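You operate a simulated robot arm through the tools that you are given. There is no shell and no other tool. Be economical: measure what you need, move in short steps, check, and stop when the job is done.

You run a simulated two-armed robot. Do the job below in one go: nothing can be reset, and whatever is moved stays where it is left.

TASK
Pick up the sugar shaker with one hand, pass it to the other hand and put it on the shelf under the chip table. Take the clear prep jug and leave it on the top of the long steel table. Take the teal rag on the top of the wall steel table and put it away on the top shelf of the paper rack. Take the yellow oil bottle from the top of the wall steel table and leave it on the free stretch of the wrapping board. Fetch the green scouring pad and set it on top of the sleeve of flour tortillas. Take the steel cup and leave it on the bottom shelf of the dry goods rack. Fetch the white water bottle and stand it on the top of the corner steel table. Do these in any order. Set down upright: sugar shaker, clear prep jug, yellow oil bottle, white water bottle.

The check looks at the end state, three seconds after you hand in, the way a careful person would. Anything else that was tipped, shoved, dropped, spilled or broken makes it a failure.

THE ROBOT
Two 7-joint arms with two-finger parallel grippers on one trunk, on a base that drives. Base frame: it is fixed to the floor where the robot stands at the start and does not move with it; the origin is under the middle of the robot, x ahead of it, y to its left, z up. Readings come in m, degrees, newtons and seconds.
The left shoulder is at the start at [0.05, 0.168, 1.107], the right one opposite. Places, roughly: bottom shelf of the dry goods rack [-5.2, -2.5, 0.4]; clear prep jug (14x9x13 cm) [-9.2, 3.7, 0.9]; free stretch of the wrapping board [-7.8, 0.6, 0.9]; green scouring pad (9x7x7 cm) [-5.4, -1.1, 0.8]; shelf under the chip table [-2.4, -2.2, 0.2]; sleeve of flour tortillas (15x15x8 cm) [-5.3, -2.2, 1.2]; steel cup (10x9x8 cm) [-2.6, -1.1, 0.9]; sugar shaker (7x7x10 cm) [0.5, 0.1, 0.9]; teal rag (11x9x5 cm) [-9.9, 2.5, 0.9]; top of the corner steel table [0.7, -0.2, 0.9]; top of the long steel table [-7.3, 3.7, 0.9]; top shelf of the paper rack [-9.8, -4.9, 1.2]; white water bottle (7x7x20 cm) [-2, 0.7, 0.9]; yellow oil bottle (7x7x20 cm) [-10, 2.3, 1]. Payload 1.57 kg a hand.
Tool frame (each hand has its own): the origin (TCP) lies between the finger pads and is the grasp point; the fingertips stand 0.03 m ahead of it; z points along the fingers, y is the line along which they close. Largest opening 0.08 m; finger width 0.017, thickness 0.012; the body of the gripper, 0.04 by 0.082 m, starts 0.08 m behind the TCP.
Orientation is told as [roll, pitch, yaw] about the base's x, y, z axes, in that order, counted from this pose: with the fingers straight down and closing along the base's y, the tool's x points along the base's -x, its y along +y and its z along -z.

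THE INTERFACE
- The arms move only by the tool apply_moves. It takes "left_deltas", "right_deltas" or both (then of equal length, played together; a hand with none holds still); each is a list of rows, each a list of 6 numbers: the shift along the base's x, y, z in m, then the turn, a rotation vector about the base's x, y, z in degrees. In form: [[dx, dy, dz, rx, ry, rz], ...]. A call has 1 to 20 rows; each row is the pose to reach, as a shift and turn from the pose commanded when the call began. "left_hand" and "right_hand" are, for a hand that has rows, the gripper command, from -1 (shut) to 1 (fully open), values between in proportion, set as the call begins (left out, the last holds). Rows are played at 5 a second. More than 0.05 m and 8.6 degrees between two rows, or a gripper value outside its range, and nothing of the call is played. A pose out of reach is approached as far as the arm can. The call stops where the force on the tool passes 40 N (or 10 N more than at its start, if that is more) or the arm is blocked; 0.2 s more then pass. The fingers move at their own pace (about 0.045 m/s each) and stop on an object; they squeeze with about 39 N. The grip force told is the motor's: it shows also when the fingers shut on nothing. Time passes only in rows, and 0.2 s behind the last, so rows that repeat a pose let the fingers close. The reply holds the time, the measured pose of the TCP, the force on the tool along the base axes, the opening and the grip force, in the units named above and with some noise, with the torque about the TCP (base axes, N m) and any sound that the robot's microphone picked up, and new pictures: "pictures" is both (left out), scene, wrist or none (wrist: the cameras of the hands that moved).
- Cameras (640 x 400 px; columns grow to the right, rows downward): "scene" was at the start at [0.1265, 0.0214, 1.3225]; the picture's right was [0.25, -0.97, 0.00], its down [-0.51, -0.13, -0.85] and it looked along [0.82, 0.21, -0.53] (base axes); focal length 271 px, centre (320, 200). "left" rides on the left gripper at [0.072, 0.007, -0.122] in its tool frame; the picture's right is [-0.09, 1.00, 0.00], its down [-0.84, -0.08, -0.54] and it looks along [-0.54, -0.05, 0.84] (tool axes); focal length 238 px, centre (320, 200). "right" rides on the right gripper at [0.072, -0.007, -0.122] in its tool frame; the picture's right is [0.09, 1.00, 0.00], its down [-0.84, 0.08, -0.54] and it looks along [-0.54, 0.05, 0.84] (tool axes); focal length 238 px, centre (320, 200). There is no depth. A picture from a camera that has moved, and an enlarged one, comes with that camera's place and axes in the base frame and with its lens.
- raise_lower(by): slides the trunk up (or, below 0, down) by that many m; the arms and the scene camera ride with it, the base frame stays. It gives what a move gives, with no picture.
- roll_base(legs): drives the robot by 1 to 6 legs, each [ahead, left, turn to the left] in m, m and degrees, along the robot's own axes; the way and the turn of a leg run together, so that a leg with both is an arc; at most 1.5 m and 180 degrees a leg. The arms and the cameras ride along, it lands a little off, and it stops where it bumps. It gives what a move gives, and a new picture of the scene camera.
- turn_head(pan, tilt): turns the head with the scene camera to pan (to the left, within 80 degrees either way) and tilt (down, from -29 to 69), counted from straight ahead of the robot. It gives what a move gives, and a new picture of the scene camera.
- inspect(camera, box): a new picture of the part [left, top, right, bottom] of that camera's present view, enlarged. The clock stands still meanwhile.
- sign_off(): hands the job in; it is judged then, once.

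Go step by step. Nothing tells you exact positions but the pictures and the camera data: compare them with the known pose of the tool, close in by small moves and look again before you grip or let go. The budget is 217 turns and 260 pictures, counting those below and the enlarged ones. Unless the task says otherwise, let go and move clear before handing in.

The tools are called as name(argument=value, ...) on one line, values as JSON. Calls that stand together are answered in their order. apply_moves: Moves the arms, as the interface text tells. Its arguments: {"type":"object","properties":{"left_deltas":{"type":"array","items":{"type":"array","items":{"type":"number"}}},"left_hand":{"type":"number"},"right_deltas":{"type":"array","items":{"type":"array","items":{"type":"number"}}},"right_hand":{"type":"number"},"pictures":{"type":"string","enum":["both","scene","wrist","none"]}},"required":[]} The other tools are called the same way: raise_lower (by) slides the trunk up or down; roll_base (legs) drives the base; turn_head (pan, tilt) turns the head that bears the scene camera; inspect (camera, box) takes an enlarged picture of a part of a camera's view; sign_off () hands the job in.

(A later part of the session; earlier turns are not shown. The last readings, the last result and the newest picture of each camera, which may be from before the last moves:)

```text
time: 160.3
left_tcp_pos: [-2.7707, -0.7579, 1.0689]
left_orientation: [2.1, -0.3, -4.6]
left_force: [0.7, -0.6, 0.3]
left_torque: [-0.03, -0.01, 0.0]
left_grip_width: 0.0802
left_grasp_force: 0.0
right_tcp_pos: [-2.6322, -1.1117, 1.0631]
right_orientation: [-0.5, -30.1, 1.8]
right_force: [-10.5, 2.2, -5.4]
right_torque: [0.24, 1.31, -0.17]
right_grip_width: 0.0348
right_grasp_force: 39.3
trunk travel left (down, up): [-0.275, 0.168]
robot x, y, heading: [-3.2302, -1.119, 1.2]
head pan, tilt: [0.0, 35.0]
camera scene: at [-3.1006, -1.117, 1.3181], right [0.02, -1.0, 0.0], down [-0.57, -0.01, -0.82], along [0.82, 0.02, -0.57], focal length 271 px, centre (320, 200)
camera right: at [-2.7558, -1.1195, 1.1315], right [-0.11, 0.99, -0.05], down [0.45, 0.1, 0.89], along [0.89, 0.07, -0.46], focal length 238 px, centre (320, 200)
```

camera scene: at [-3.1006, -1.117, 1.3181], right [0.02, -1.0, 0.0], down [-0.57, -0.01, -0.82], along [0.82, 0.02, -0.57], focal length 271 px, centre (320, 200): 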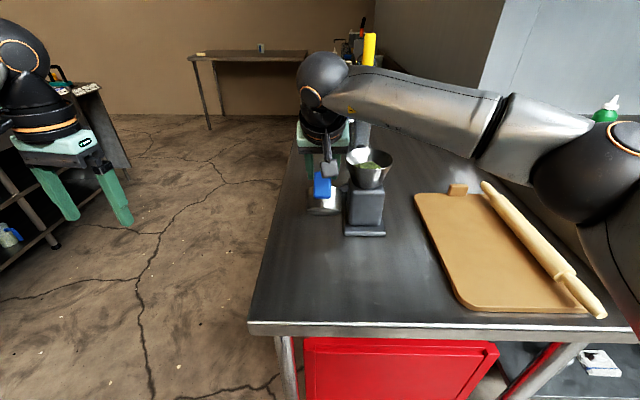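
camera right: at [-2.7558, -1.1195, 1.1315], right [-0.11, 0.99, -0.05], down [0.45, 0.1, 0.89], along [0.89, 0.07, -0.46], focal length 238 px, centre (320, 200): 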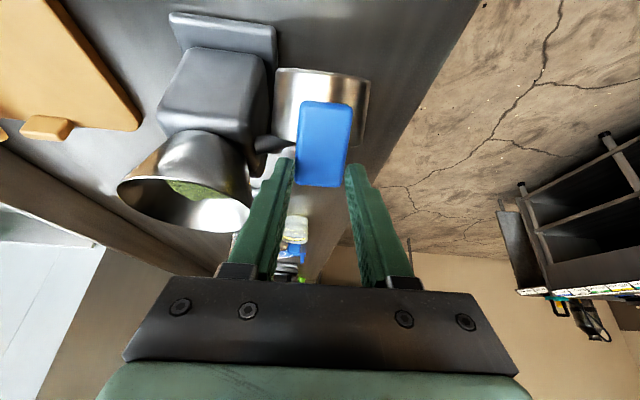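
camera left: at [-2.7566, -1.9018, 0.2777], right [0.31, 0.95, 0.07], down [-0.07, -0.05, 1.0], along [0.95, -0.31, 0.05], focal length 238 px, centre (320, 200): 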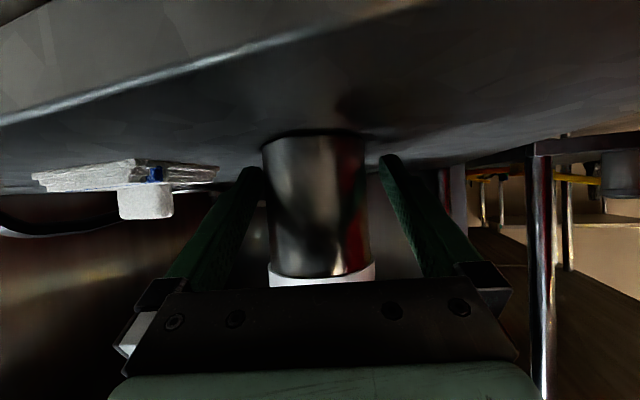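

The cup caught under the grinder's spout and slipped in the grip. I lower again to take off the strain before drawing it out toward me and to the left.

apply_moves(right_deltas=[[0, 0, -0.015, 0, 0, 0], [0, 0, -0.03, 0, 0, 0], [0, 0, -0.04, 0, 0, 0], [0, 0, -0.04, 0, 0, 0]], pictures="both")

inspect(camera="scene", box=[260, 120, 400, 260])

```text
time: 161.3
left_tcp_pos: [-2.7713, -0.7594, 1.0677]
left_orientation: [2.0, -0.4, -4.7]
left_force: [-0.2, 0.7, -0.1]
left_torque: [0.0, 0.02, -0.02]
left_grip_width: 0.0801
left_grasp_force: 0.1
right_tcp_pos: [-2.6335, -1.1126, 1.0186]
right_orientation: [-0.7, -30.1, 1.5]
right_force: [-0.1, -0.3, -1.7]
right_torque: [-0.04, 0.01, 0.01]
right_grip_width: 0.0349
right_grasp_force: 39.3
trunk travel left (down, up): [-0.275, 0.168]
robot x, y, heading: [-3.2278, -1.1187, 1.1]
head pan, tilt: [0.0, 35.0]
camera scene: at [-3.0999, -1.1171, 1.3178], right [0.02, -1.0, 0.0], down [-0.57, -0.01, -0.82], along [0.82, 0.02, -0.57], focal length 271 px, centre (320, 200)
camera right: at [-2.7568, -1.1199, 1.0868], right [-0.1, 0.99, -0.06], down [0.45, 0.09, 0.89], along [0.89, 0.06, -0.46], focal length 238 px, centre (320, 200)
```

scene: 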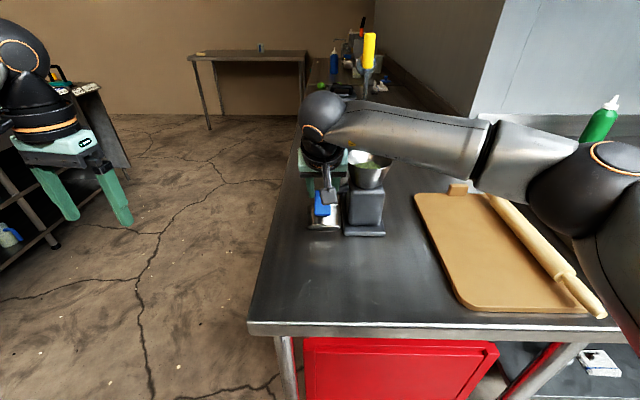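
right: 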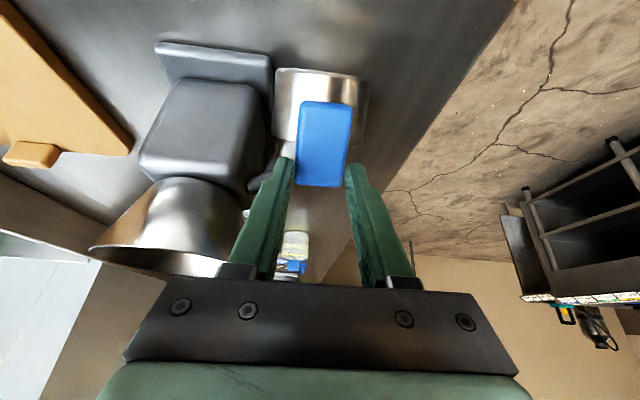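

```text
2.86 times, centred on (330, 190) of scene
camera zoom: at [-3.0999, -1.1171, 1.3178], right [0.02, -1.0, 0.0], down [-0.57, -0.01, -0.82], along [0.82, 0.02, -0.57], focal length 776 px, centre (291, 229)
```

zoom: 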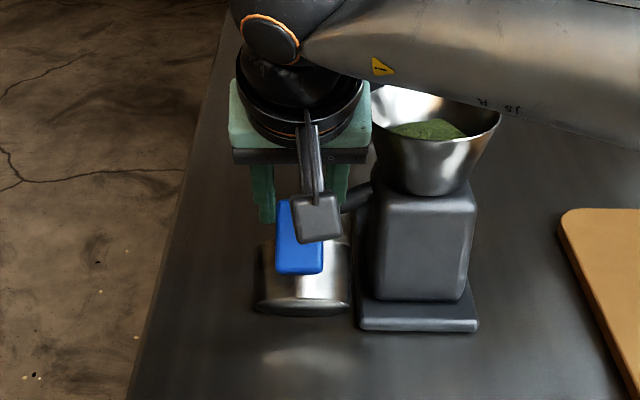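

The strain is gone and the cup is held, but tilted. I draw it out sideways, clear of the grinder, to free table space.

apply_moves(right_deltas=[[-0.02, 0.01, 0, 0, 0, 0], [-0.05, 0.015, 0, 0, 0, 0], [-0.08, 0.02, 0.0, 0, 0, 0], [-0.11, 0.02, 0.02, 0, 0, 0], [-0.11, 0.02, 0.05, 0, 0, 0], [-0.11, 0.02, 0.05, 0, 0, 0]], pictures="both")

inspect(camera="scene", box=[250, 140, 390, 280])

```text
time: 162.7
left_tcp_pos: [-2.7704, -0.7595, 1.0687]
left_orientation: [2.0, -0.2, -4.8]
left_force: [0.6, 0.2, -0.3]
left_torque: [0.02, 0.03, -0.02]
left_grip_width: 0.0799
left_grasp_force: 0.0
right_tcp_pos: [-2.7459, -1.0918, 1.0674]
right_orientation: [-0.6, -30.3, 1.5]
right_force: [0.0, 1.0, -0.1]
right_torque: [0.02, 0.04, 0.03]
right_grip_width: 0.0348
right_grasp_force: 38.9
trunk travel left (down, up): [-0.275, 0.168]
robot x, y, heading: [-3.2294, -1.1206, 1.0]
head pan, tilt: [0.0, 35.0]
camera scene: at [-3.0999, -1.1172, 1.3178], right [0.02, -1.0, 0.0], down [-0.57, -0.01, -0.82], along [0.82, 0.02, -0.57], focal length 271 px, centre (320, 200)
camera right: at [-2.8698, -1.0993, 1.1367], right [-0.1, 0.99, -0.06], down [0.45, 0.09, 0.89], along [0.89, 0.06, -0.46], focal length 238 px, centre (320, 200)
```

scene: 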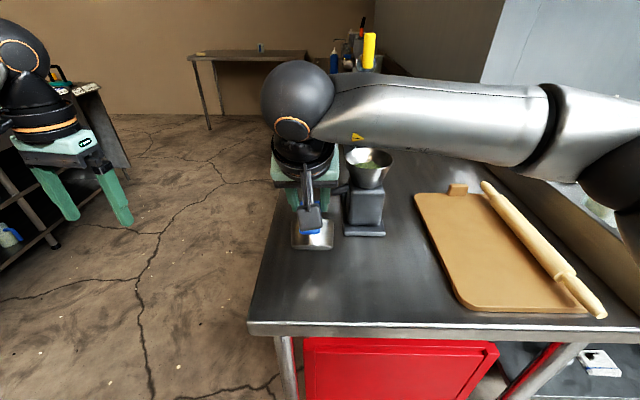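
right: 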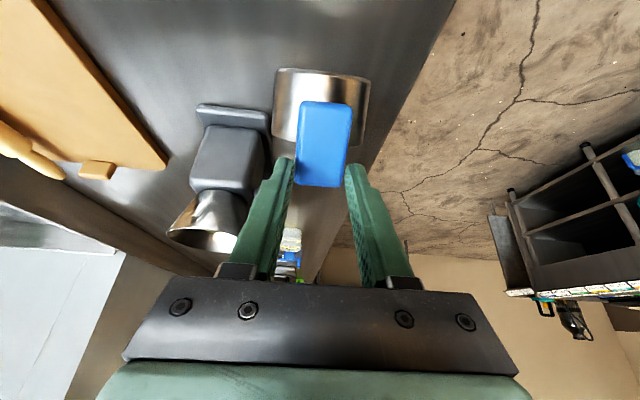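

```text
2.86 times, centred on (320, 210) of scene
camera zoom: at [-3.0999, -1.1172, 1.3178], right [0.02, -1.0, 0.0], down [-0.57, -0.01, -0.82], along [0.82, 0.02, -0.57], focal length 776 px, centre (320, 171)
```

zoom: 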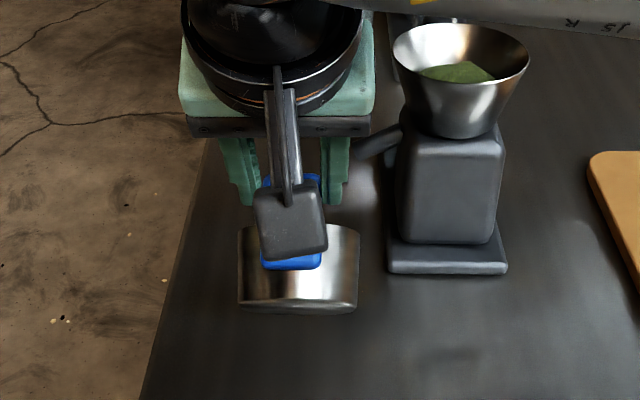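

The cup is free and hangs about 35° off upright. Turning the hand a further ~33° toward horizontal sets the cup upright and suits the shelf too.

apply_moves(right_deltas=[[0, 0, 0.02, 0, -6.5, 0], [0, 0, 0.04, 0, -13, 0], [0, 0, 0.05, 0, -19.5, 0], [0, 0, 0.05, 0, -26, 0], [0, 0, 0.05, 0, -33, 0], [0, 0, 0.05, 0, -33, 0]], pictures="both")

inspect(camera="scene", box=[230, 120, 370, 260])

```text
time: 164.1
left_tcp_pos: [-2.7697, -0.7597, 1.0685]
left_orientation: [2.0, -0.3, -4.6]
left_force: [-0.3, 0.6, -0.3]
left_torque: [0.03, 0.0, 0.0]
left_grip_width: 0.0801
left_grasp_force: 0.1
right_tcp_pos: [-2.7447, -1.0911, 1.1188]
right_orientation: [-2.5, -63.3, 2.9]
right_force: [0.8, 0.3, -0.6]
right_torque: [-0.01, 0.04, 0.0]
right_grip_width: 0.0347
right_grasp_force: 38.5
trunk travel left (down, up): [-0.275, 0.168]
robot x, y, heading: [-3.2288, -1.1184, 1.2]
head pan, tilt: [0.0, 35.0]
camera scene: at [-3.0999, -1.1171, 1.3178], right [0.02, -1.0, 0.0], down [-0.57, -0.01, -0.82], along [0.82, 0.02, -0.57], focal length 271 px, centre (320, 200)
camera right: at [-2.8863, -1.0997, 1.1088], right [-0.05, 0.99, -0.1], down [-0.11, 0.1, 0.99], along [0.99, 0.06, 0.1], focal length 238 px, centre (320, 200)
```

scene: 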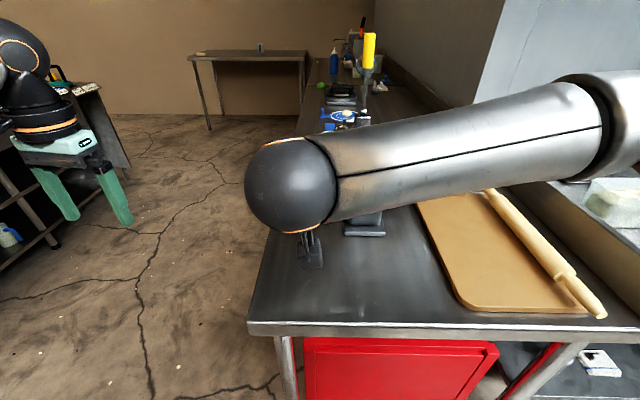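
right: 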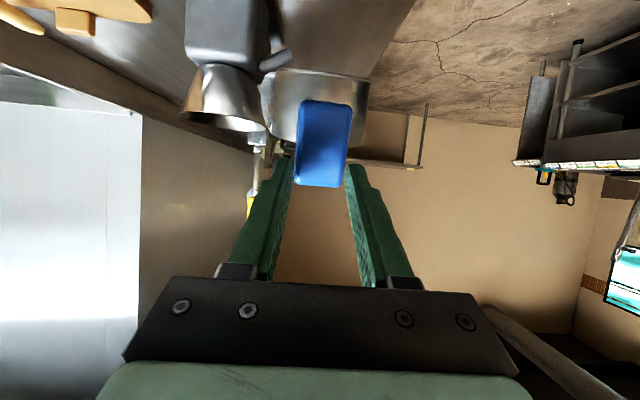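

```text
2.86 times, centred on (300, 190) of scene
camera zoom: at [-3.0999, -1.1171, 1.3178], right [0.02, -1.0, 0.0], down [-0.57, -0.01, -0.82], along [0.82, 0.02, -0.57], focal length 776 px, centre (377, 229)
```

zoom: 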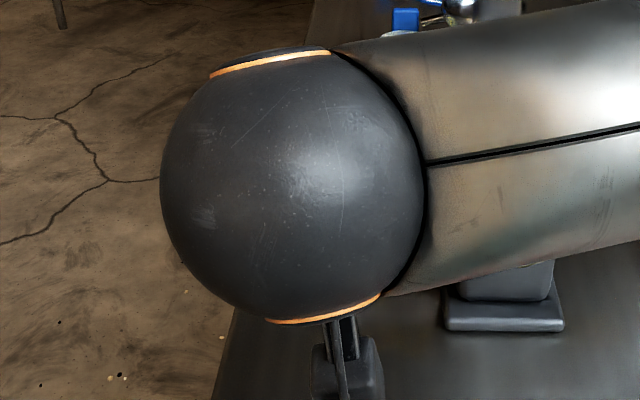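

The cup now sits nearly upright in the hand. I back away and drive west along the aisle toward the dry goods rack.

roll_base(legs=[[-0.4, 0, 0], [0, 0.85, 0], [0, 0, 178.8], [1.3, 0, 0]])

turn_head(pan=45, tilt=20)

```text
time: 184.4
left_tcp_pos: [-5.3877, -0.7468, 1.068]
left_orientation: [2.0, -0.2, 178.7]
left_force: [0.0, 0.1, 0.0]
left_torque: [-0.01, 0.0, 0.01]
left_grip_width: 0.0799
left_grasp_force: 0.1
right_tcp_pos: [-5.4331, -0.4173, 1.1186]
right_orientation: [-2.5, -63.2, -173.7]
right_force: [-0.1, 0.7, -0.1]
right_torque: [-0.01, 0.01, 0.02]
right_grip_width: 0.0002
right_grasp_force: 21.0
trunk travel left (down, up): [-0.275, 0.168]
robot x, y, heading: [-4.9516, -0.3599, -175.4]
head pan, tilt: [0.0, 35.0]
camera scene: at [-5.081, -0.3722, 1.3178], right [-0.08, 1.0, 0.0], down [0.57, 0.05, -0.82], along [-0.82, -0.07, -0.57], focal length 271 px, centre (320, 200)
```

scene: 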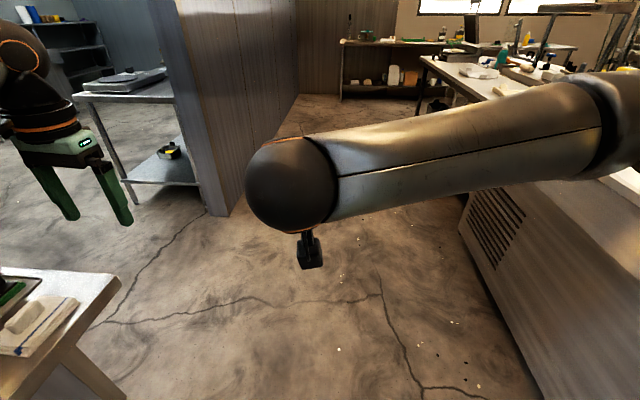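

```text
time: 185.5
left_tcp_pos: [-5.3881, -0.7465, 1.0682]
left_orientation: [2.0, -0.4, 178.7]
left_force: [-0.2, -0.3, 0.1]
left_torque: [0.0, -0.03, 0.0]
left_grip_width: 0.08
left_grasp_force: 0.0
right_tcp_pos: [-5.4343, -0.4163, 1.1185]
right_orientation: [-2.6, -63.2, -173.6]
right_force: [-0.2, 0.4, -0.1]
right_torque: [0.0, -0.01, 0.01]
right_grip_width: 0.0001
right_grasp_force: 21.6
trunk travel left (down, up): [-0.275, 0.168]
robot x, y, heading: [-4.954, -0.3609, -175.2]
head pan, tilt: [45.0, 20.0]
camera scene: at [-5.0534, -0.4359, 1.3416], right [-0.76, 0.65, 0.0], down [0.22, 0.26, -0.94], along [-0.61, -0.72, -0.34], focal length 271 px, centre (320, 200)
```

scene: 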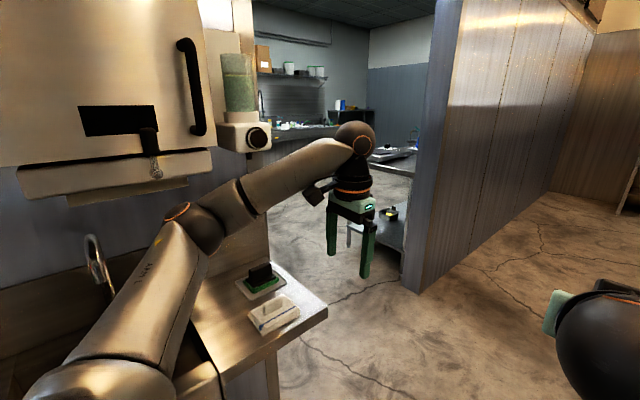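

The right hand is empty: the weak grip gave way on the drive and the cup fell somewhere behind me. I turn round to look for it.

turn_head(pan=0, tilt=30)

roll_base(legs=[[0, 0, 165]])

```text
time: 186.6
left_tcp_pos: [-5.3872, -0.7487, 1.0688]
left_orientation: [2.0, -0.4, 178.7]
left_force: [0.0, -0.1, 1.4]
left_torque: [0.02, -0.01, 0.0]
left_grip_width: 0.08
left_grasp_force: 0.0
right_tcp_pos: [-5.432, -0.4163, 1.1188]
right_orientation: [-2.5, -63.2, -173.6]
right_force: [0.3, 0.4, -0.3]
right_torque: [-0.01, -0.03, -0.02]
right_grip_width: 0.0002
right_grasp_force: 21.3
trunk travel left (down, up): [-0.275, 0.168]
robot x, y, heading: [-4.9526, -0.3586, -175.3]
head pan, tilt: [0.0, 30.0]
camera scene: at [-5.0832, -0.3724, 1.3256], right [-0.08, 1.0, 0.0], down [0.5, 0.04, -0.87], along [-0.86, -0.07, -0.5], focal length 271 px, centre (320, 200)
```

scene: 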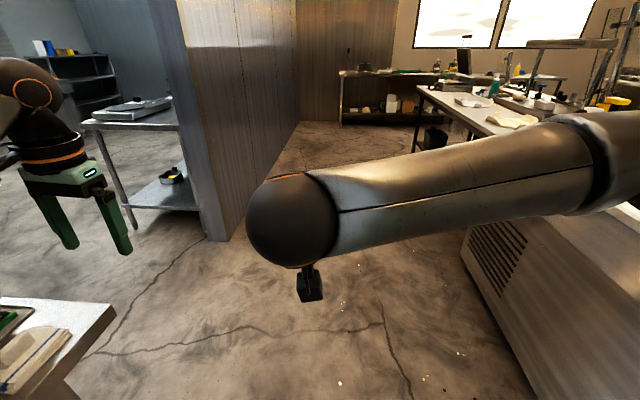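

```text
time: 193.7
left_tcp_pos: [-4.4271, -0.1125, 1.0685]
left_orientation: [2.0, -0.3, -17.7]
left_force: [0.0, -0.1, -0.7]
left_torque: [0.03, -0.02, -0.03]
left_grip_width: 0.0801
left_grasp_force: 0.0
right_tcp_pos: [-4.4766, -0.442, 1.1186]
right_orientation: [-2.4, -63.3, -9.9]
right_force: [-0.4, 0.9, 0.0]
right_torque: [0.0, 0.03, -0.01]
right_grip_width: 0.0
right_grasp_force: 21.3
trunk travel left (down, up): [-0.275, 0.168]
robot x, y, heading: [-4.953, -0.3582, -11.7]
head pan, tilt: [0.0, 30.0]
camera scene: at [-4.8255, -0.3882, 1.3256], right [-0.2, -0.98, 0.0], down [-0.49, 0.1, -0.87], along [0.85, -0.18, -0.5], focal length 271 px, centre (320, 200)
```

scene: 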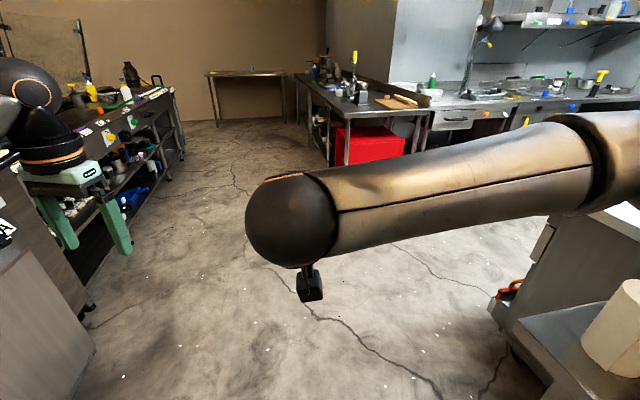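

The floor that I can see is clear, but my right arm hides part of it. I fold that arm back to a vertical pose at the side and look again.

apply_moves(right_deltas=[[0, -0.02, 0.02, 1.6, 7.7, 0], [-0.01, -0.04, 0.04, 3.2, 15.4, 0], [-0.02, -0.06, 0.06, 4.8, 23.1, 0], [-0.03, -0.08, 0.08, 6.4, 30.8, 0], [-0.04, -0.1, 0.1, 8, 38.5, 0], [-0.05, -0.12, 0.12, 9.6, 46.2, 0], [-0.06, -0.14, 0.14, 11.2, 53.9, 0], [-0.07, -0.16, 0.16, 12.8, 61.7, 0], [-0.08, -0.18, 0.18, 12.8, 61.7, 0]], right_hand=1, pictures="scene")

inspect(camera="scene", box=[180, 60, 460, 240])

```text
time: 195.7
left_tcp_pos: [-4.4266, -0.1165, 1.0695]
left_orientation: [2.3, -0.2, -17.8]
left_force: [0.5, -1.9, 0.2]
left_torque: [0.04, 0.01, 0.0]
left_grip_width: 0.0798
left_grasp_force: 0.1
right_tcp_pos: [-4.5625, -0.6261, 1.2907]
right_orientation: [-0.5, -0.4, -10.9]
right_force: [0.5, -1.2, -0.3]
right_torque: [0.13, 0.02, 0.01]
right_grip_width: 0.0799
right_grasp_force: 0.2
right hand out of reach, approached as far as the arm can: row 8, 9
trunk travel left (down, up): [-0.275, 0.168]
robot x, y, heading: [-4.9546, -0.363, -11.8]
head pan, tilt: [0.0, 30.0]
camera scene: at [-4.8252, -0.3921, 1.3254], right [-0.2, -0.98, 0.0], down [-0.49, 0.1, -0.87], along [0.85, -0.17, -0.5], focal length 271 px, centre (320, 200)
```

scene: 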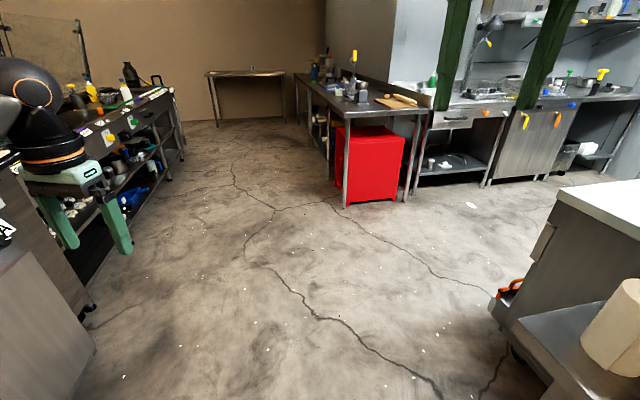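

```text
2.22 times, centred on (320, 150) of scene
camera zoom: at [-4.8252, -0.3921, 1.3254], right [-0.2, -0.98, 0.0], down [-0.49, 0.1, -0.87], along [0.85, -0.17, -0.5], focal length 603 px, centre (320, 311)
```

zoom: 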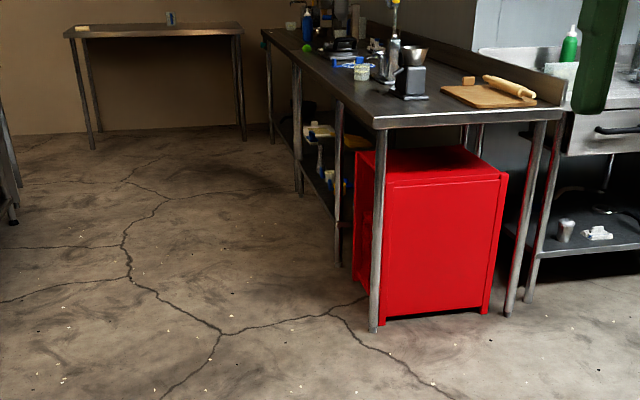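

The cup is not in this view. I look to both sides.

turn_head(pan=60, tilt=40)

turn_head(pan=-70, tilt=45)

turn_head(pan=0, tilt=62)

```text
time: 197.0
left_tcp_pos: [-4.4271, -0.1125, 1.0681]
left_orientation: [2.0, -0.3, -17.7]
left_force: [-0.2, 0.1, 0.3]
left_torque: [-0.01, -0.01, 0.05]
left_grip_width: 0.0797
left_grasp_force: 0.1
right_tcp_pos: [-4.5618, -0.6199, 1.2893]
right_orientation: [-0.8, -0.4, -10.8]
right_force: [0.2, 0.0, 0.4]
right_torque: [0.01, -0.02, 0.0]
right_grip_width: 0.0801
right_grasp_force: 0.1
trunk travel left (down, up): [-0.275, 0.168]
robot x, y, heading: [-4.9531, -0.3609, -11.6]
head pan, tilt: [60.0, 40.0]
camera scene: at [-4.8574, -0.3064, 1.3102], right [0.75, -0.67, 0.0], down [-0.43, -0.48, -0.77], along [0.51, 0.57, -0.64], focal length 271 px, centre (320, 200)
```

scene: 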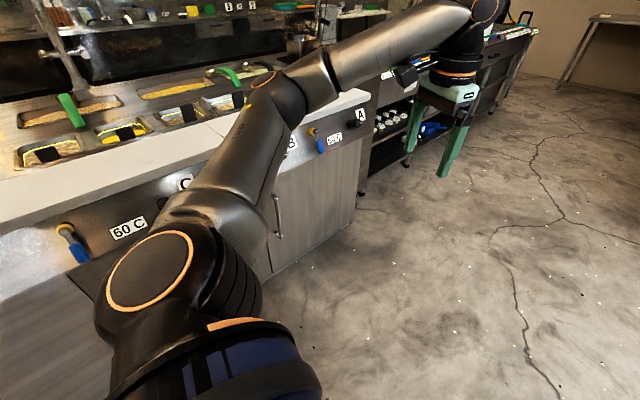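

```text
time: 199.1
left_tcp_pos: [-4.4273, -0.1127, 1.0698]
left_orientation: [2.0, -0.3, -17.7]
left_force: [0.6, 0.8, 0.3]
left_torque: [-0.02, 0.03, -0.04]
left_grip_width: 0.08
left_grasp_force: 0.0
right_tcp_pos: [-4.5615, -0.6206, 1.2914]
right_orientation: [-0.8, -0.4, -10.8]
right_force: [0.9, 0.7, 0.1]
right_torque: [0.0, 0.02, 0.02]
right_grip_width: 0.0804
right_grasp_force: 0.2
trunk travel left (down, up): [-0.275, 0.168]
robot x, y, heading: [-4.9523, -0.3613, -11.8]
head pan, tilt: [-70.0, 45.0]
camera scene: at [-4.9023, -0.4503, 1.303], right [-0.99, -0.14, 0.0], down [-0.1, 0.7, -0.71], along [0.1, -0.7, -0.71], focal length 271 px, centre (320, 200)
```

scene: 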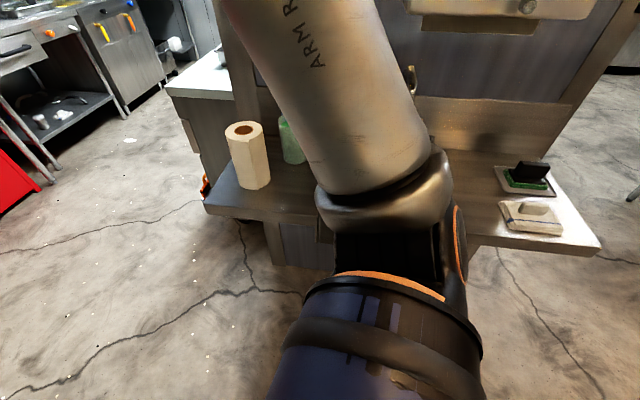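

```text
time: 200.5
left_tcp_pos: [-4.4266, -0.1132, 1.0686]
left_orientation: [1.8, -0.4, -17.7]
left_force: [0.0, 0.1, 0.2]
left_torque: [0.01, 0.03, 0.02]
left_grip_width: 0.0801
left_grasp_force: 0.0
right_tcp_pos: [-4.5614, -0.6224, 1.2907]
right_orientation: [-0.7, -0.4, -10.8]
right_force: [0.3, -0.3, -0.1]
right_torque: [0.01, -0.02, 0.0]
right_grip_width: 0.08
right_grasp_force: 0.0
trunk travel left (down, up): [-0.275, 0.168]
robot x, y, heading: [-4.9506, -0.3629, -11.6]
head pan, tilt: [0.0, 62.0]
camera scene: at [-4.851, -0.3829, 1.2812], right [-0.2, -0.98, 0.0], down [-0.86, 0.18, -0.47], along [0.46, -0.1, -0.88], focal length 271 px, centre (320, 200)
```

scene: 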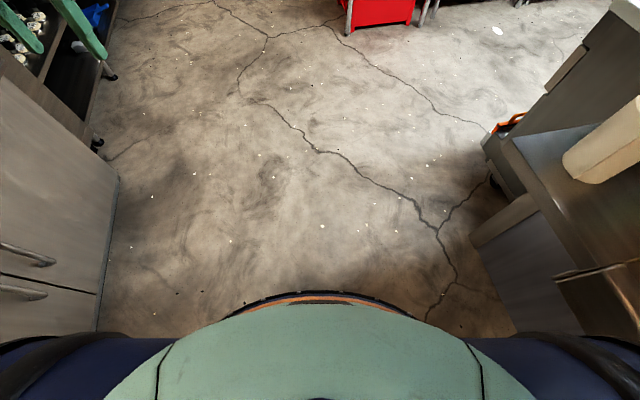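

Still not found. I look more finely at the cart side and at the floor beyond.

turn_head(pan=25, tilt=20)

inspect(camera="scene", box=[230, 60, 510, 260])

turn_head(pan=-30, tilt=25)

```text
time: 201.6
left_tcp_pos: [-4.4274, -0.1124, 1.0675]
left_orientation: [2.0, -0.4, -17.7]
left_force: [0.2, -0.2, 0.4]
left_torque: [0.03, -0.03, -0.02]
left_grip_width: 0.0802
left_grasp_force: 0.2
right_tcp_pos: [-4.5628, -0.6203, 1.2911]
right_orientation: [-0.8, -0.4, -10.8]
right_force: [-0.5, 0.6, 0.7]
right_torque: [0.0, 0.01, -0.01]
right_grip_width: 0.0803
right_grasp_force: 0.2
trunk travel left (down, up): [-0.275, 0.168]
robot x, y, heading: [-4.9508, -0.3584, -11.6]
head pan, tilt: [25.0, 20.0]
camera scene: at [-4.8234, -0.3485, 1.3416], right [0.23, -0.97, 0.0], down [-0.33, -0.08, -0.94], along [0.91, 0.22, -0.34], focal length 271 px, centre (320, 200)
```

scene: 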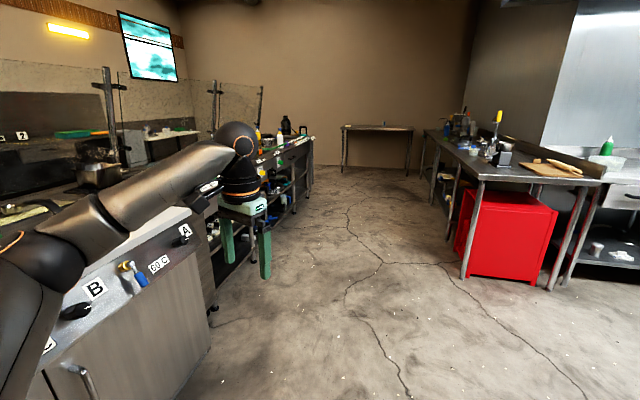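

```text
2.00 times, centred on (370, 160) of scene
camera zoom: at [-4.8234, -0.3485, 1.3416], right [0.23, -0.97, 0.0], down [-0.33, -0.08, -0.94], along [0.91, 0.22, -0.34], focal length 543 px, centre (220, 280)
```

zoom: 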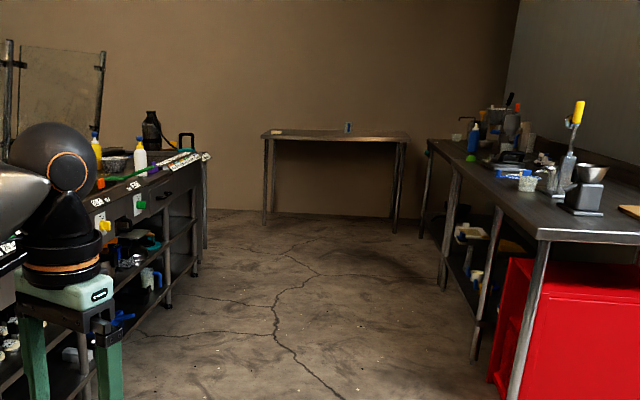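

```text
time: 202.9
left_tcp_pos: [-4.4269, -0.1121, 1.0681]
left_orientation: [2.1, -0.3, -17.7]
left_force: [-0.2, 0.1, -0.7]
left_torque: [-0.02, -0.02, 0.02]
left_grip_width: 0.0799
left_grasp_force: 0.1
right_tcp_pos: [-4.5609, -0.6203, 1.2897]
right_orientation: [-0.8, -0.4, -10.8]
right_force: [0.5, 0.6, 0.1]
right_torque: [0.02, 0.01, 0.04]
right_grip_width: 0.0798
right_grasp_force: 0.0
trunk travel left (down, up): [-0.275, 0.168]
robot x, y, heading: [-4.9521, -0.3584, -11.8]
head pan, tilt: [-30.0, 25.0]
camera scene: at [-4.8452, -0.4311, 1.3335], right [-0.66, -0.75, 0.0], down [-0.32, 0.28, -0.91], along [0.68, -0.6, -0.42], focal length 271 px, centre (320, 200)
```

scene: 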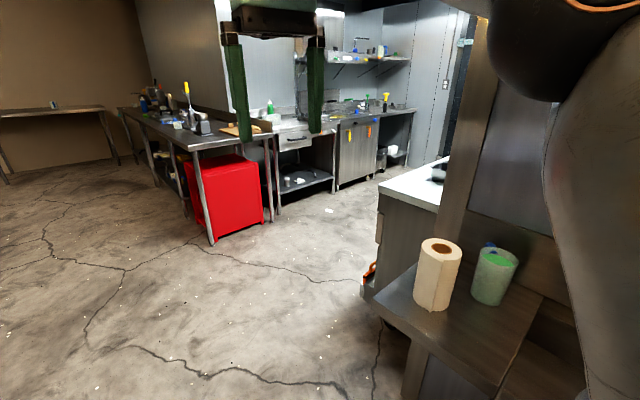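

Not on this side. It may lie near my own feet on the west side, so I turn with the head tilted down.

turn_head(pan=0, tilt=48)

roll_base(legs=[[0, 0, -100]])

roll_base(legs=[[0, 0, -70]])

roll_base(legs=[[0, 0, -75]])

```text
time: 203.8
left_tcp_pos: [-4.4264, -0.1129, 1.0686]
left_orientation: [2.0, -0.4, -17.7]
left_force: [-0.4, -0.5, 0.0]
left_torque: [0.02, -0.03, 0.01]
left_grip_width: 0.0801
left_grasp_force: 0.0
right_tcp_pos: [-4.5609, -0.6206, 1.2905]
right_orientation: [-0.8, -0.4, -10.8]
right_force: [0.1, 0.1, -0.7]
right_torque: [0.01, -0.03, 0.0]
right_grip_width: 0.0802
right_grasp_force: 0.0
trunk travel left (down, up): [-0.275, 0.168]
robot x, y, heading: [-4.9528, -0.3591, -11.9]
head pan, tilt: [0.0, 48.0]
camera scene: at [-4.8369, -0.3859, 1.2988], right [-0.2, -0.98, 0.0], down [-0.73, 0.15, -0.67], along [0.66, -0.14, -0.74], focal length 271 px, centre (320, 200)
```

scene: 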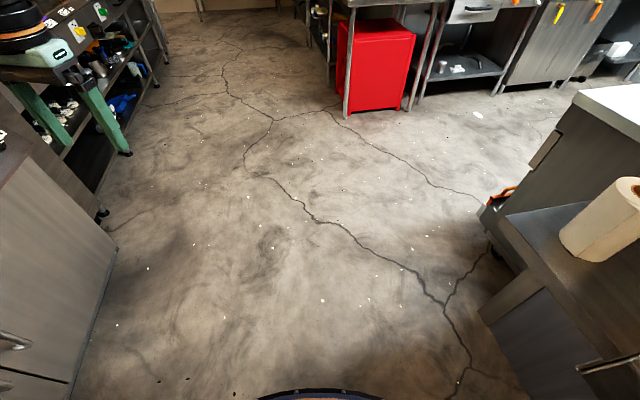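

```text
time: 208.4
left_tcp_pos: [-4.8073, -0.9239, 1.0679]
left_orientation: [2.0, -0.4, -118.3]
left_force: [-0.5, -0.4, 0.3]
left_torque: [0.01, 0.01, 0.02]
left_grip_width: 0.0802
left_grasp_force: 0.1
right_tcp_pos: [-5.2818, -0.6979, 1.29]
right_orientation: [-0.9, -0.3, -111.5]
right_force: [0.3, -0.8, 0.4]
right_torque: [-0.01, -0.01, 0.02]
right_grip_width: 0.0799
right_grasp_force: 0.1
trunk travel left (down, up): [-0.275, 0.168]
robot x, y, heading: [-4.9527, -0.3609, -112.4]
head pan, tilt: [0.0, 48.0]
camera scene: at [-4.9985, -0.4716, 1.2988], right [-0.92, 0.38, 0.0], down [0.28, 0.69, -0.67], along [-0.25, -0.62, -0.74], focal length 271 px, centre (320, 200)
```

scene: 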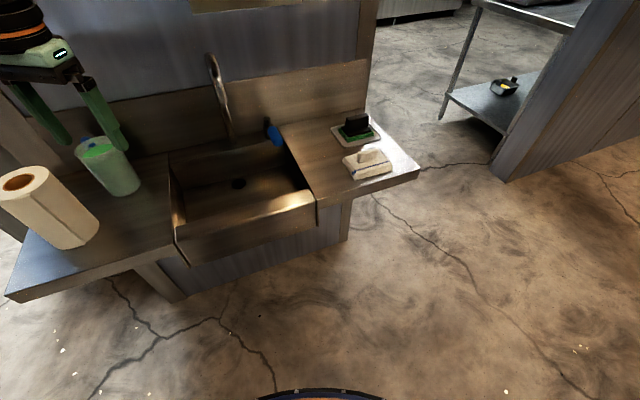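

```text
time: 211.9
left_tcp_pos: [-5.4336, -0.6872, 1.068]
left_orientation: [2.0, -0.3, 171.4]
left_force: [0.9, 0.6, 0.2]
left_torque: [0.0, 0.02, -0.04]
left_grip_width: 0.0801
left_grasp_force: 0.1
right_tcp_pos: [-5.381, -0.1648, 1.2907]
right_orientation: [-0.8, -0.5, 178.1]
right_force: [0.3, 0.2, -1.7]
right_torque: [0.0, 0.0, -0.03]
right_grip_width: 0.08
right_grasp_force: 0.0
trunk travel left (down, up): [-0.275, 0.168]
robot x, y, heading: [-4.9543, -0.3639, 177.3]
head pan, tilt: [0.0, 48.0]
camera scene: at [-5.0719, -0.3562, 1.2988], right [0.05, 1.0, 0.0], down [0.74, -0.03, -0.67], along [-0.67, 0.03, -0.74], focal length 271 px, centre (320, 200)
```

scene: 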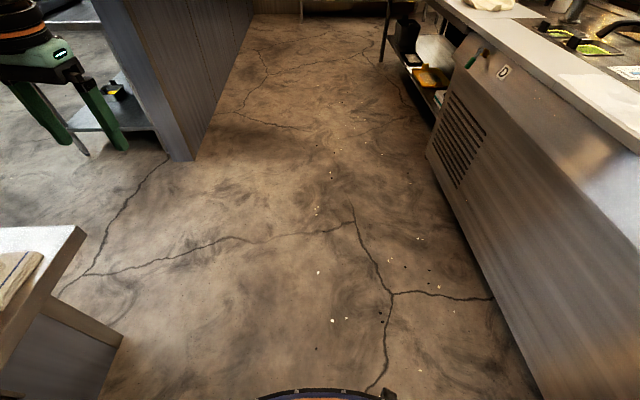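

```text
time: 215.6
left_tcp_pos: [-5.3905, 0.0237, 1.068]
left_orientation: [2.0, -0.2, 95.9]
left_force: [0.1, 0.8, -0.1]
left_torque: [-0.01, 0.02, -0.01]
left_grip_width: 0.08
left_grasp_force: 0.0
right_tcp_pos: [-4.8714, 0.1009, 1.2909]
right_orientation: [-0.8, -0.4, 102.6]
right_force: [0.3, -0.4, 0.1]
right_torque: [0.03, -0.01, 0.02]
right_grip_width: 0.0799
right_grasp_force: 0.1
trunk travel left (down, up): [-0.275, 0.168]
robot x, y, heading: [-4.9552, -0.3589, 102.1]
head pan, tilt: [0.0, 48.0]
camera scene: at [-4.9775, -0.2454, 1.2988], right [0.98, 0.21, 0.0], down [0.15, -0.73, -0.67], along [-0.14, 0.65, -0.74], focal length 271 px, centre (320, 200)
```

scene: 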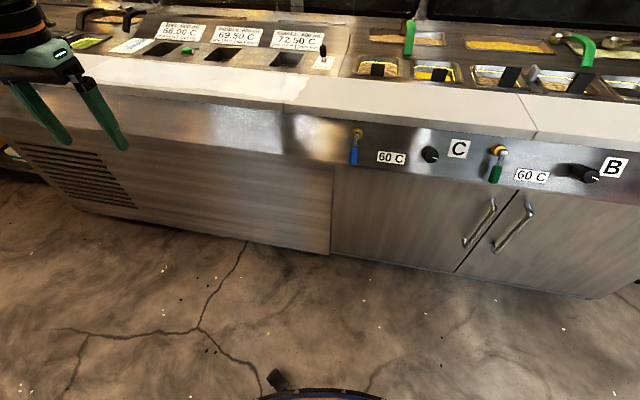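

No cup here. I go back east to where I took it and search around the front table.

turn_head(pan=-15, tilt=32)

roll_base(legs=[[0, 0, -102], [1.2, 0, 0]])

inspect(camera="scene", box=[160, 0, 640, 300])

```text
time: 216.3
left_tcp_pos: [-5.3899, 0.0217, 1.0692]
left_orientation: [2.0, -0.4, 95.9]
left_force: [-0.4, -0.6, -0.3]
left_torque: [0.03, -0.04, -0.01]
left_grip_width: 0.0802
left_grasp_force: 0.2
right_tcp_pos: [-4.8715, 0.1018, 1.2905]
right_orientation: [-0.9, -0.4, 102.6]
right_force: [-1.5, -0.1, 0.3]
right_torque: [-0.04, 0.0, -0.02]
right_grip_width: 0.0797
right_grasp_force: 0.0
trunk travel left (down, up): [-0.275, 0.168]
robot x, y, heading: [-4.9516, -0.359, 101.8]
head pan, tilt: [-15.0, 32.0]
camera scene: at [-4.9566, -0.2331, 1.3224], right [1.0, -0.05, 0.0], down [-0.03, -0.53, -0.85], along [0.05, 0.85, -0.53], focal length 271 px, centre (320, 200)
```

scene: 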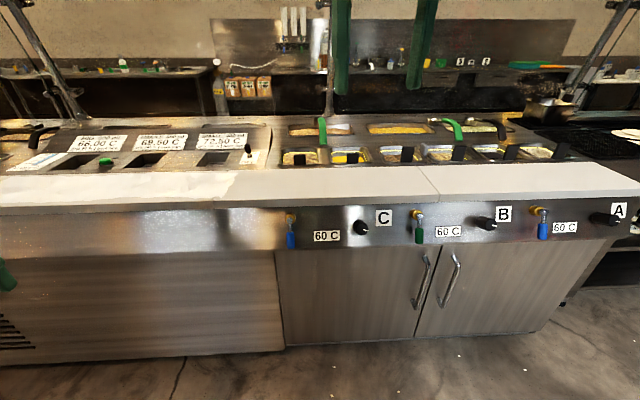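

```text
time: 226.8
left_tcp_pos: [-3.2632, -0.0119, 1.0684]
left_orientation: [1.9, -0.3, -6.8]
left_force: [0.1, -0.1, 0.0]
left_torque: [0.02, 0.02, -0.01]
left_grip_width: 0.0797
left_grasp_force: 0.0
right_tcp_pos: [-3.2982, -0.536, 1.2905]
right_orientation: [-1.0, -0.4, -0.1]
right_force: [-0.5, -0.2, -0.2]
right_torque: [-0.05, -0.01, 0.02]
right_grip_width: 0.0799
right_grasp_force: 0.1
trunk travel left (down, up): [-0.275, 0.168]
robot x, y, heading: [-3.7314, -0.3566, -1.0]
head pan, tilt: [-15.0, 32.0]
camera scene: at [-3.6054, -0.3807, 1.3224], right [-0.27, -0.96, 0.0], down [-0.51, 0.14, -0.85], along [0.82, -0.23, -0.53], focal length 271 px, centre (320, 200)
```

scene: 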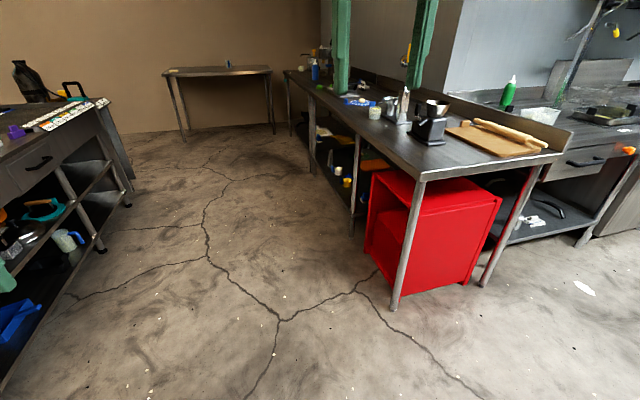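

```text
1.33 times, centred on (400, 150) of scene
camera zoom: at [-3.6054, -0.3807, 1.3224], right [-0.27, -0.96, 0.0], down [-0.51, 0.14, -0.85], along [0.82, -0.23, -0.53], focal length 362 px, centre (213, 267)
```

zoom: 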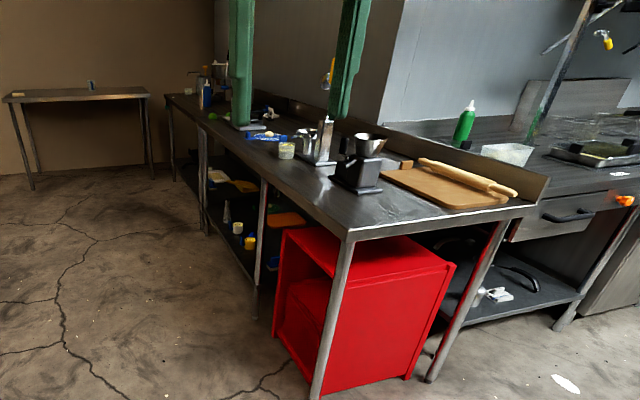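

I check the cart's shelves and the kitchen floor to the south.

turn_head(pan=30, tilt=35)

inspect(camera="scene", box=[0, 100, 400, 400])

turn_head(pan=-60, tilt=35)

```text
time: 227.9
left_tcp_pos: [-3.2615, -0.0128, 1.0692]
left_orientation: [2.0, -0.3, -6.8]
left_force: [-0.3, 0.6, -0.8]
left_torque: [-0.04, -0.01, 0.02]
left_grip_width: 0.0803
left_grasp_force: 0.0
right_tcp_pos: [-3.2981, -0.5379, 1.2896]
right_orientation: [-0.9, -0.5, -0.1]
right_force: [-0.2, 0.4, 0.6]
right_torque: [-0.04, 0.0, 0.03]
right_grip_width: 0.0802
right_grasp_force: 0.1
trunk travel left (down, up): [-0.275, 0.168]
robot x, y, heading: [-3.7316, -0.3543, -0.8]
head pan, tilt: [30.0, 35.0]
camera scene: at [-3.6148, -0.3134, 1.3178], right [0.49, -0.87, 0.0], down [-0.5, -0.28, -0.82], along [0.72, 0.4, -0.57], focal length 271 px, centre (320, 200)
```

scene: 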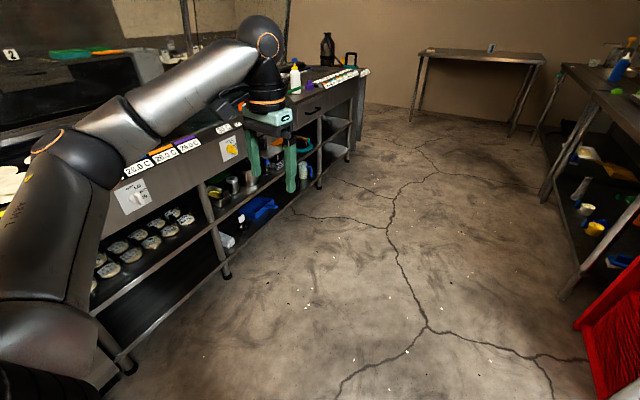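

```text
1.33 times, centred on (200, 250) of scene
camera zoom: at [-3.6148, -0.3134, 1.3178], right [0.49, -0.87, 0.0], down [-0.5, -0.28, -0.82], along [0.72, 0.4, -0.57], focal length 362 px, centre (480, 133)
```

zoom: 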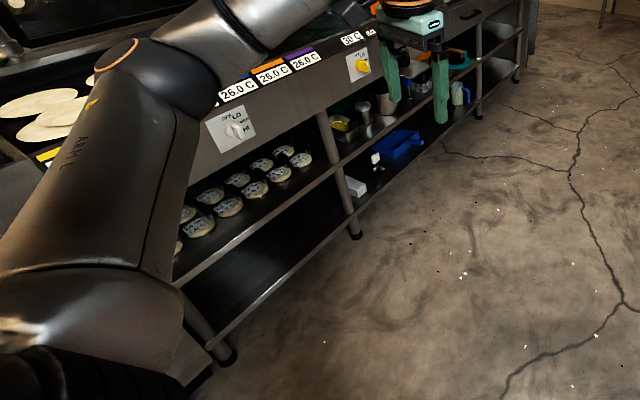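

```text
time: 229.5
left_tcp_pos: [-3.261, -0.0127, 1.0692]
left_orientation: [1.9, -0.3, -6.8]
left_force: [0.2, 0.7, 0.1]
left_torque: [0.03, -0.04, -0.02]
left_grip_width: 0.08
left_grasp_force: 0.1
right_tcp_pos: [-3.298, -0.5371, 1.2911]
right_orientation: [-0.8, -0.4, -0.2]
right_force: [0.4, 0.2, -0.2]
right_torque: [0.01, 0.0, 0.0]
right_grip_width: 0.0799
right_grasp_force: 0.1
trunk travel left (down, up): [-0.275, 0.168]
robot x, y, heading: [-3.7318, -0.3554, -1.0]
head pan, tilt: [-60.0, 35.0]
camera scene: at [-3.6489, -0.4331, 1.3178], right [-0.87, -0.49, 0.0], down [-0.28, 0.5, -0.82], along [0.4, -0.72, -0.57], focal length 271 px, centre (320, 200)
```

scene: 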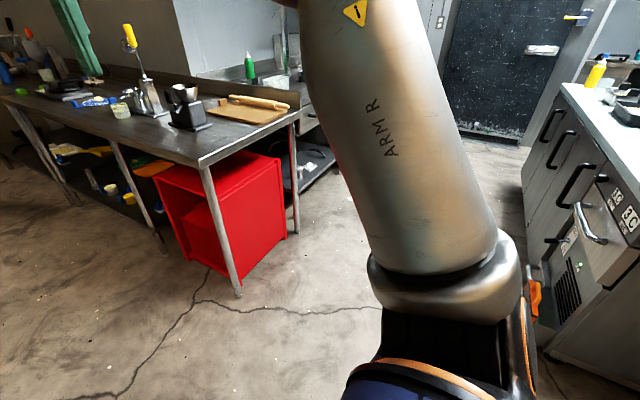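

Nothing yet. I turn the whole robot so no arm hides the kitchen side.

turn_head(pan=0, tilt=38)

roll_base(legs=[[0, 0, -70]])

inspect(camera="scene", box=[0, 0, 640, 400])

```text
time: 230.8
left_tcp_pos: [-3.2611, -0.012, 1.0686]
left_orientation: [2.0, -0.3, -6.7]
left_force: [0.1, -0.8, 0.1]
left_torque: [-0.01, -0.03, -0.03]
left_grip_width: 0.0801
left_grasp_force: 0.0
right_tcp_pos: [-3.2974, -0.5362, 1.2911]
right_orientation: [-1.0, -0.4, 0.0]
right_force: [0.5, 0.7, 0.8]
right_torque: [-0.02, 0.0, 0.04]
right_grip_width: 0.0801
right_grasp_force: 0.0
trunk travel left (down, up): [-0.275, 0.168]
robot x, y, heading: [-3.7325, -0.356, -0.8]
head pan, tilt: [0.0, 38.0]
camera scene: at [-3.6055, -0.3576, 1.3132], right [-0.02, -1.0, 0.0], down [-0.62, 0.01, -0.79], along [0.79, -0.01, -0.62], focal length 271 px, centre (320, 200)
```

scene: 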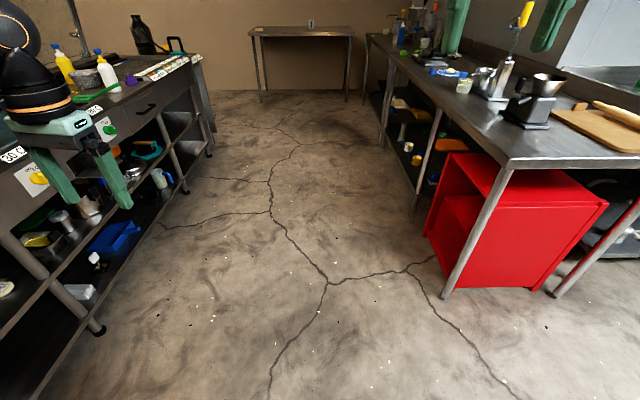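

```text
time: 234.3
left_tcp_pos: [-3.259, -0.693, 1.0689]
left_orientation: [1.9, -0.3, -78.5]
left_force: [0.2, 0.2, 0.3]
left_torque: [0.01, -0.03, 0.0]
left_grip_width: 0.0799
left_grasp_force: 0.0
right_tcp_pos: [-3.7695, -0.8232, 1.2903]
right_orientation: [-0.8, -0.4, -71.8]
right_force: [0.0, -0.2, -0.5]
right_torque: [0.03, -0.03, -0.03]
right_grip_width: 0.0796
right_grasp_force: 0.0
trunk travel left (down, up): [-0.275, 0.168]
robot x, y, heading: [-3.7307, -0.354, -72.9]
head pan, tilt: [0.0, 38.0]
camera scene: at [-3.6941, -0.4762, 1.3132], right [-0.95, -0.3, 0.0], down [-0.18, 0.59, -0.79], along [0.24, -0.75, -0.62], focal length 271 px, centre (320, 200)
```

scene: 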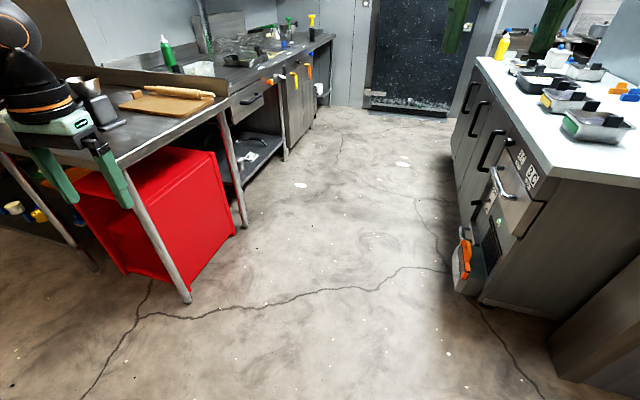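

```text
1.00 times, centred on (320, 200) of scene
camera zoom: at [-3.6941, -0.4762, 1.3132], right [-0.95, -0.3, 0.0], down [-0.18, 0.59, -0.79], along [0.24, -0.75, -0.62], focal length 271 px, centre (320, 200)
```

zoom: 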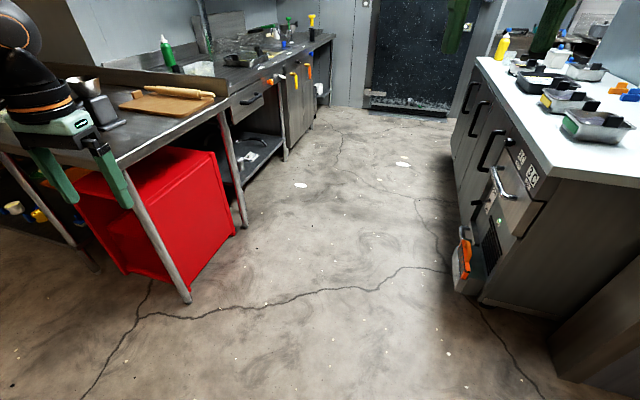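

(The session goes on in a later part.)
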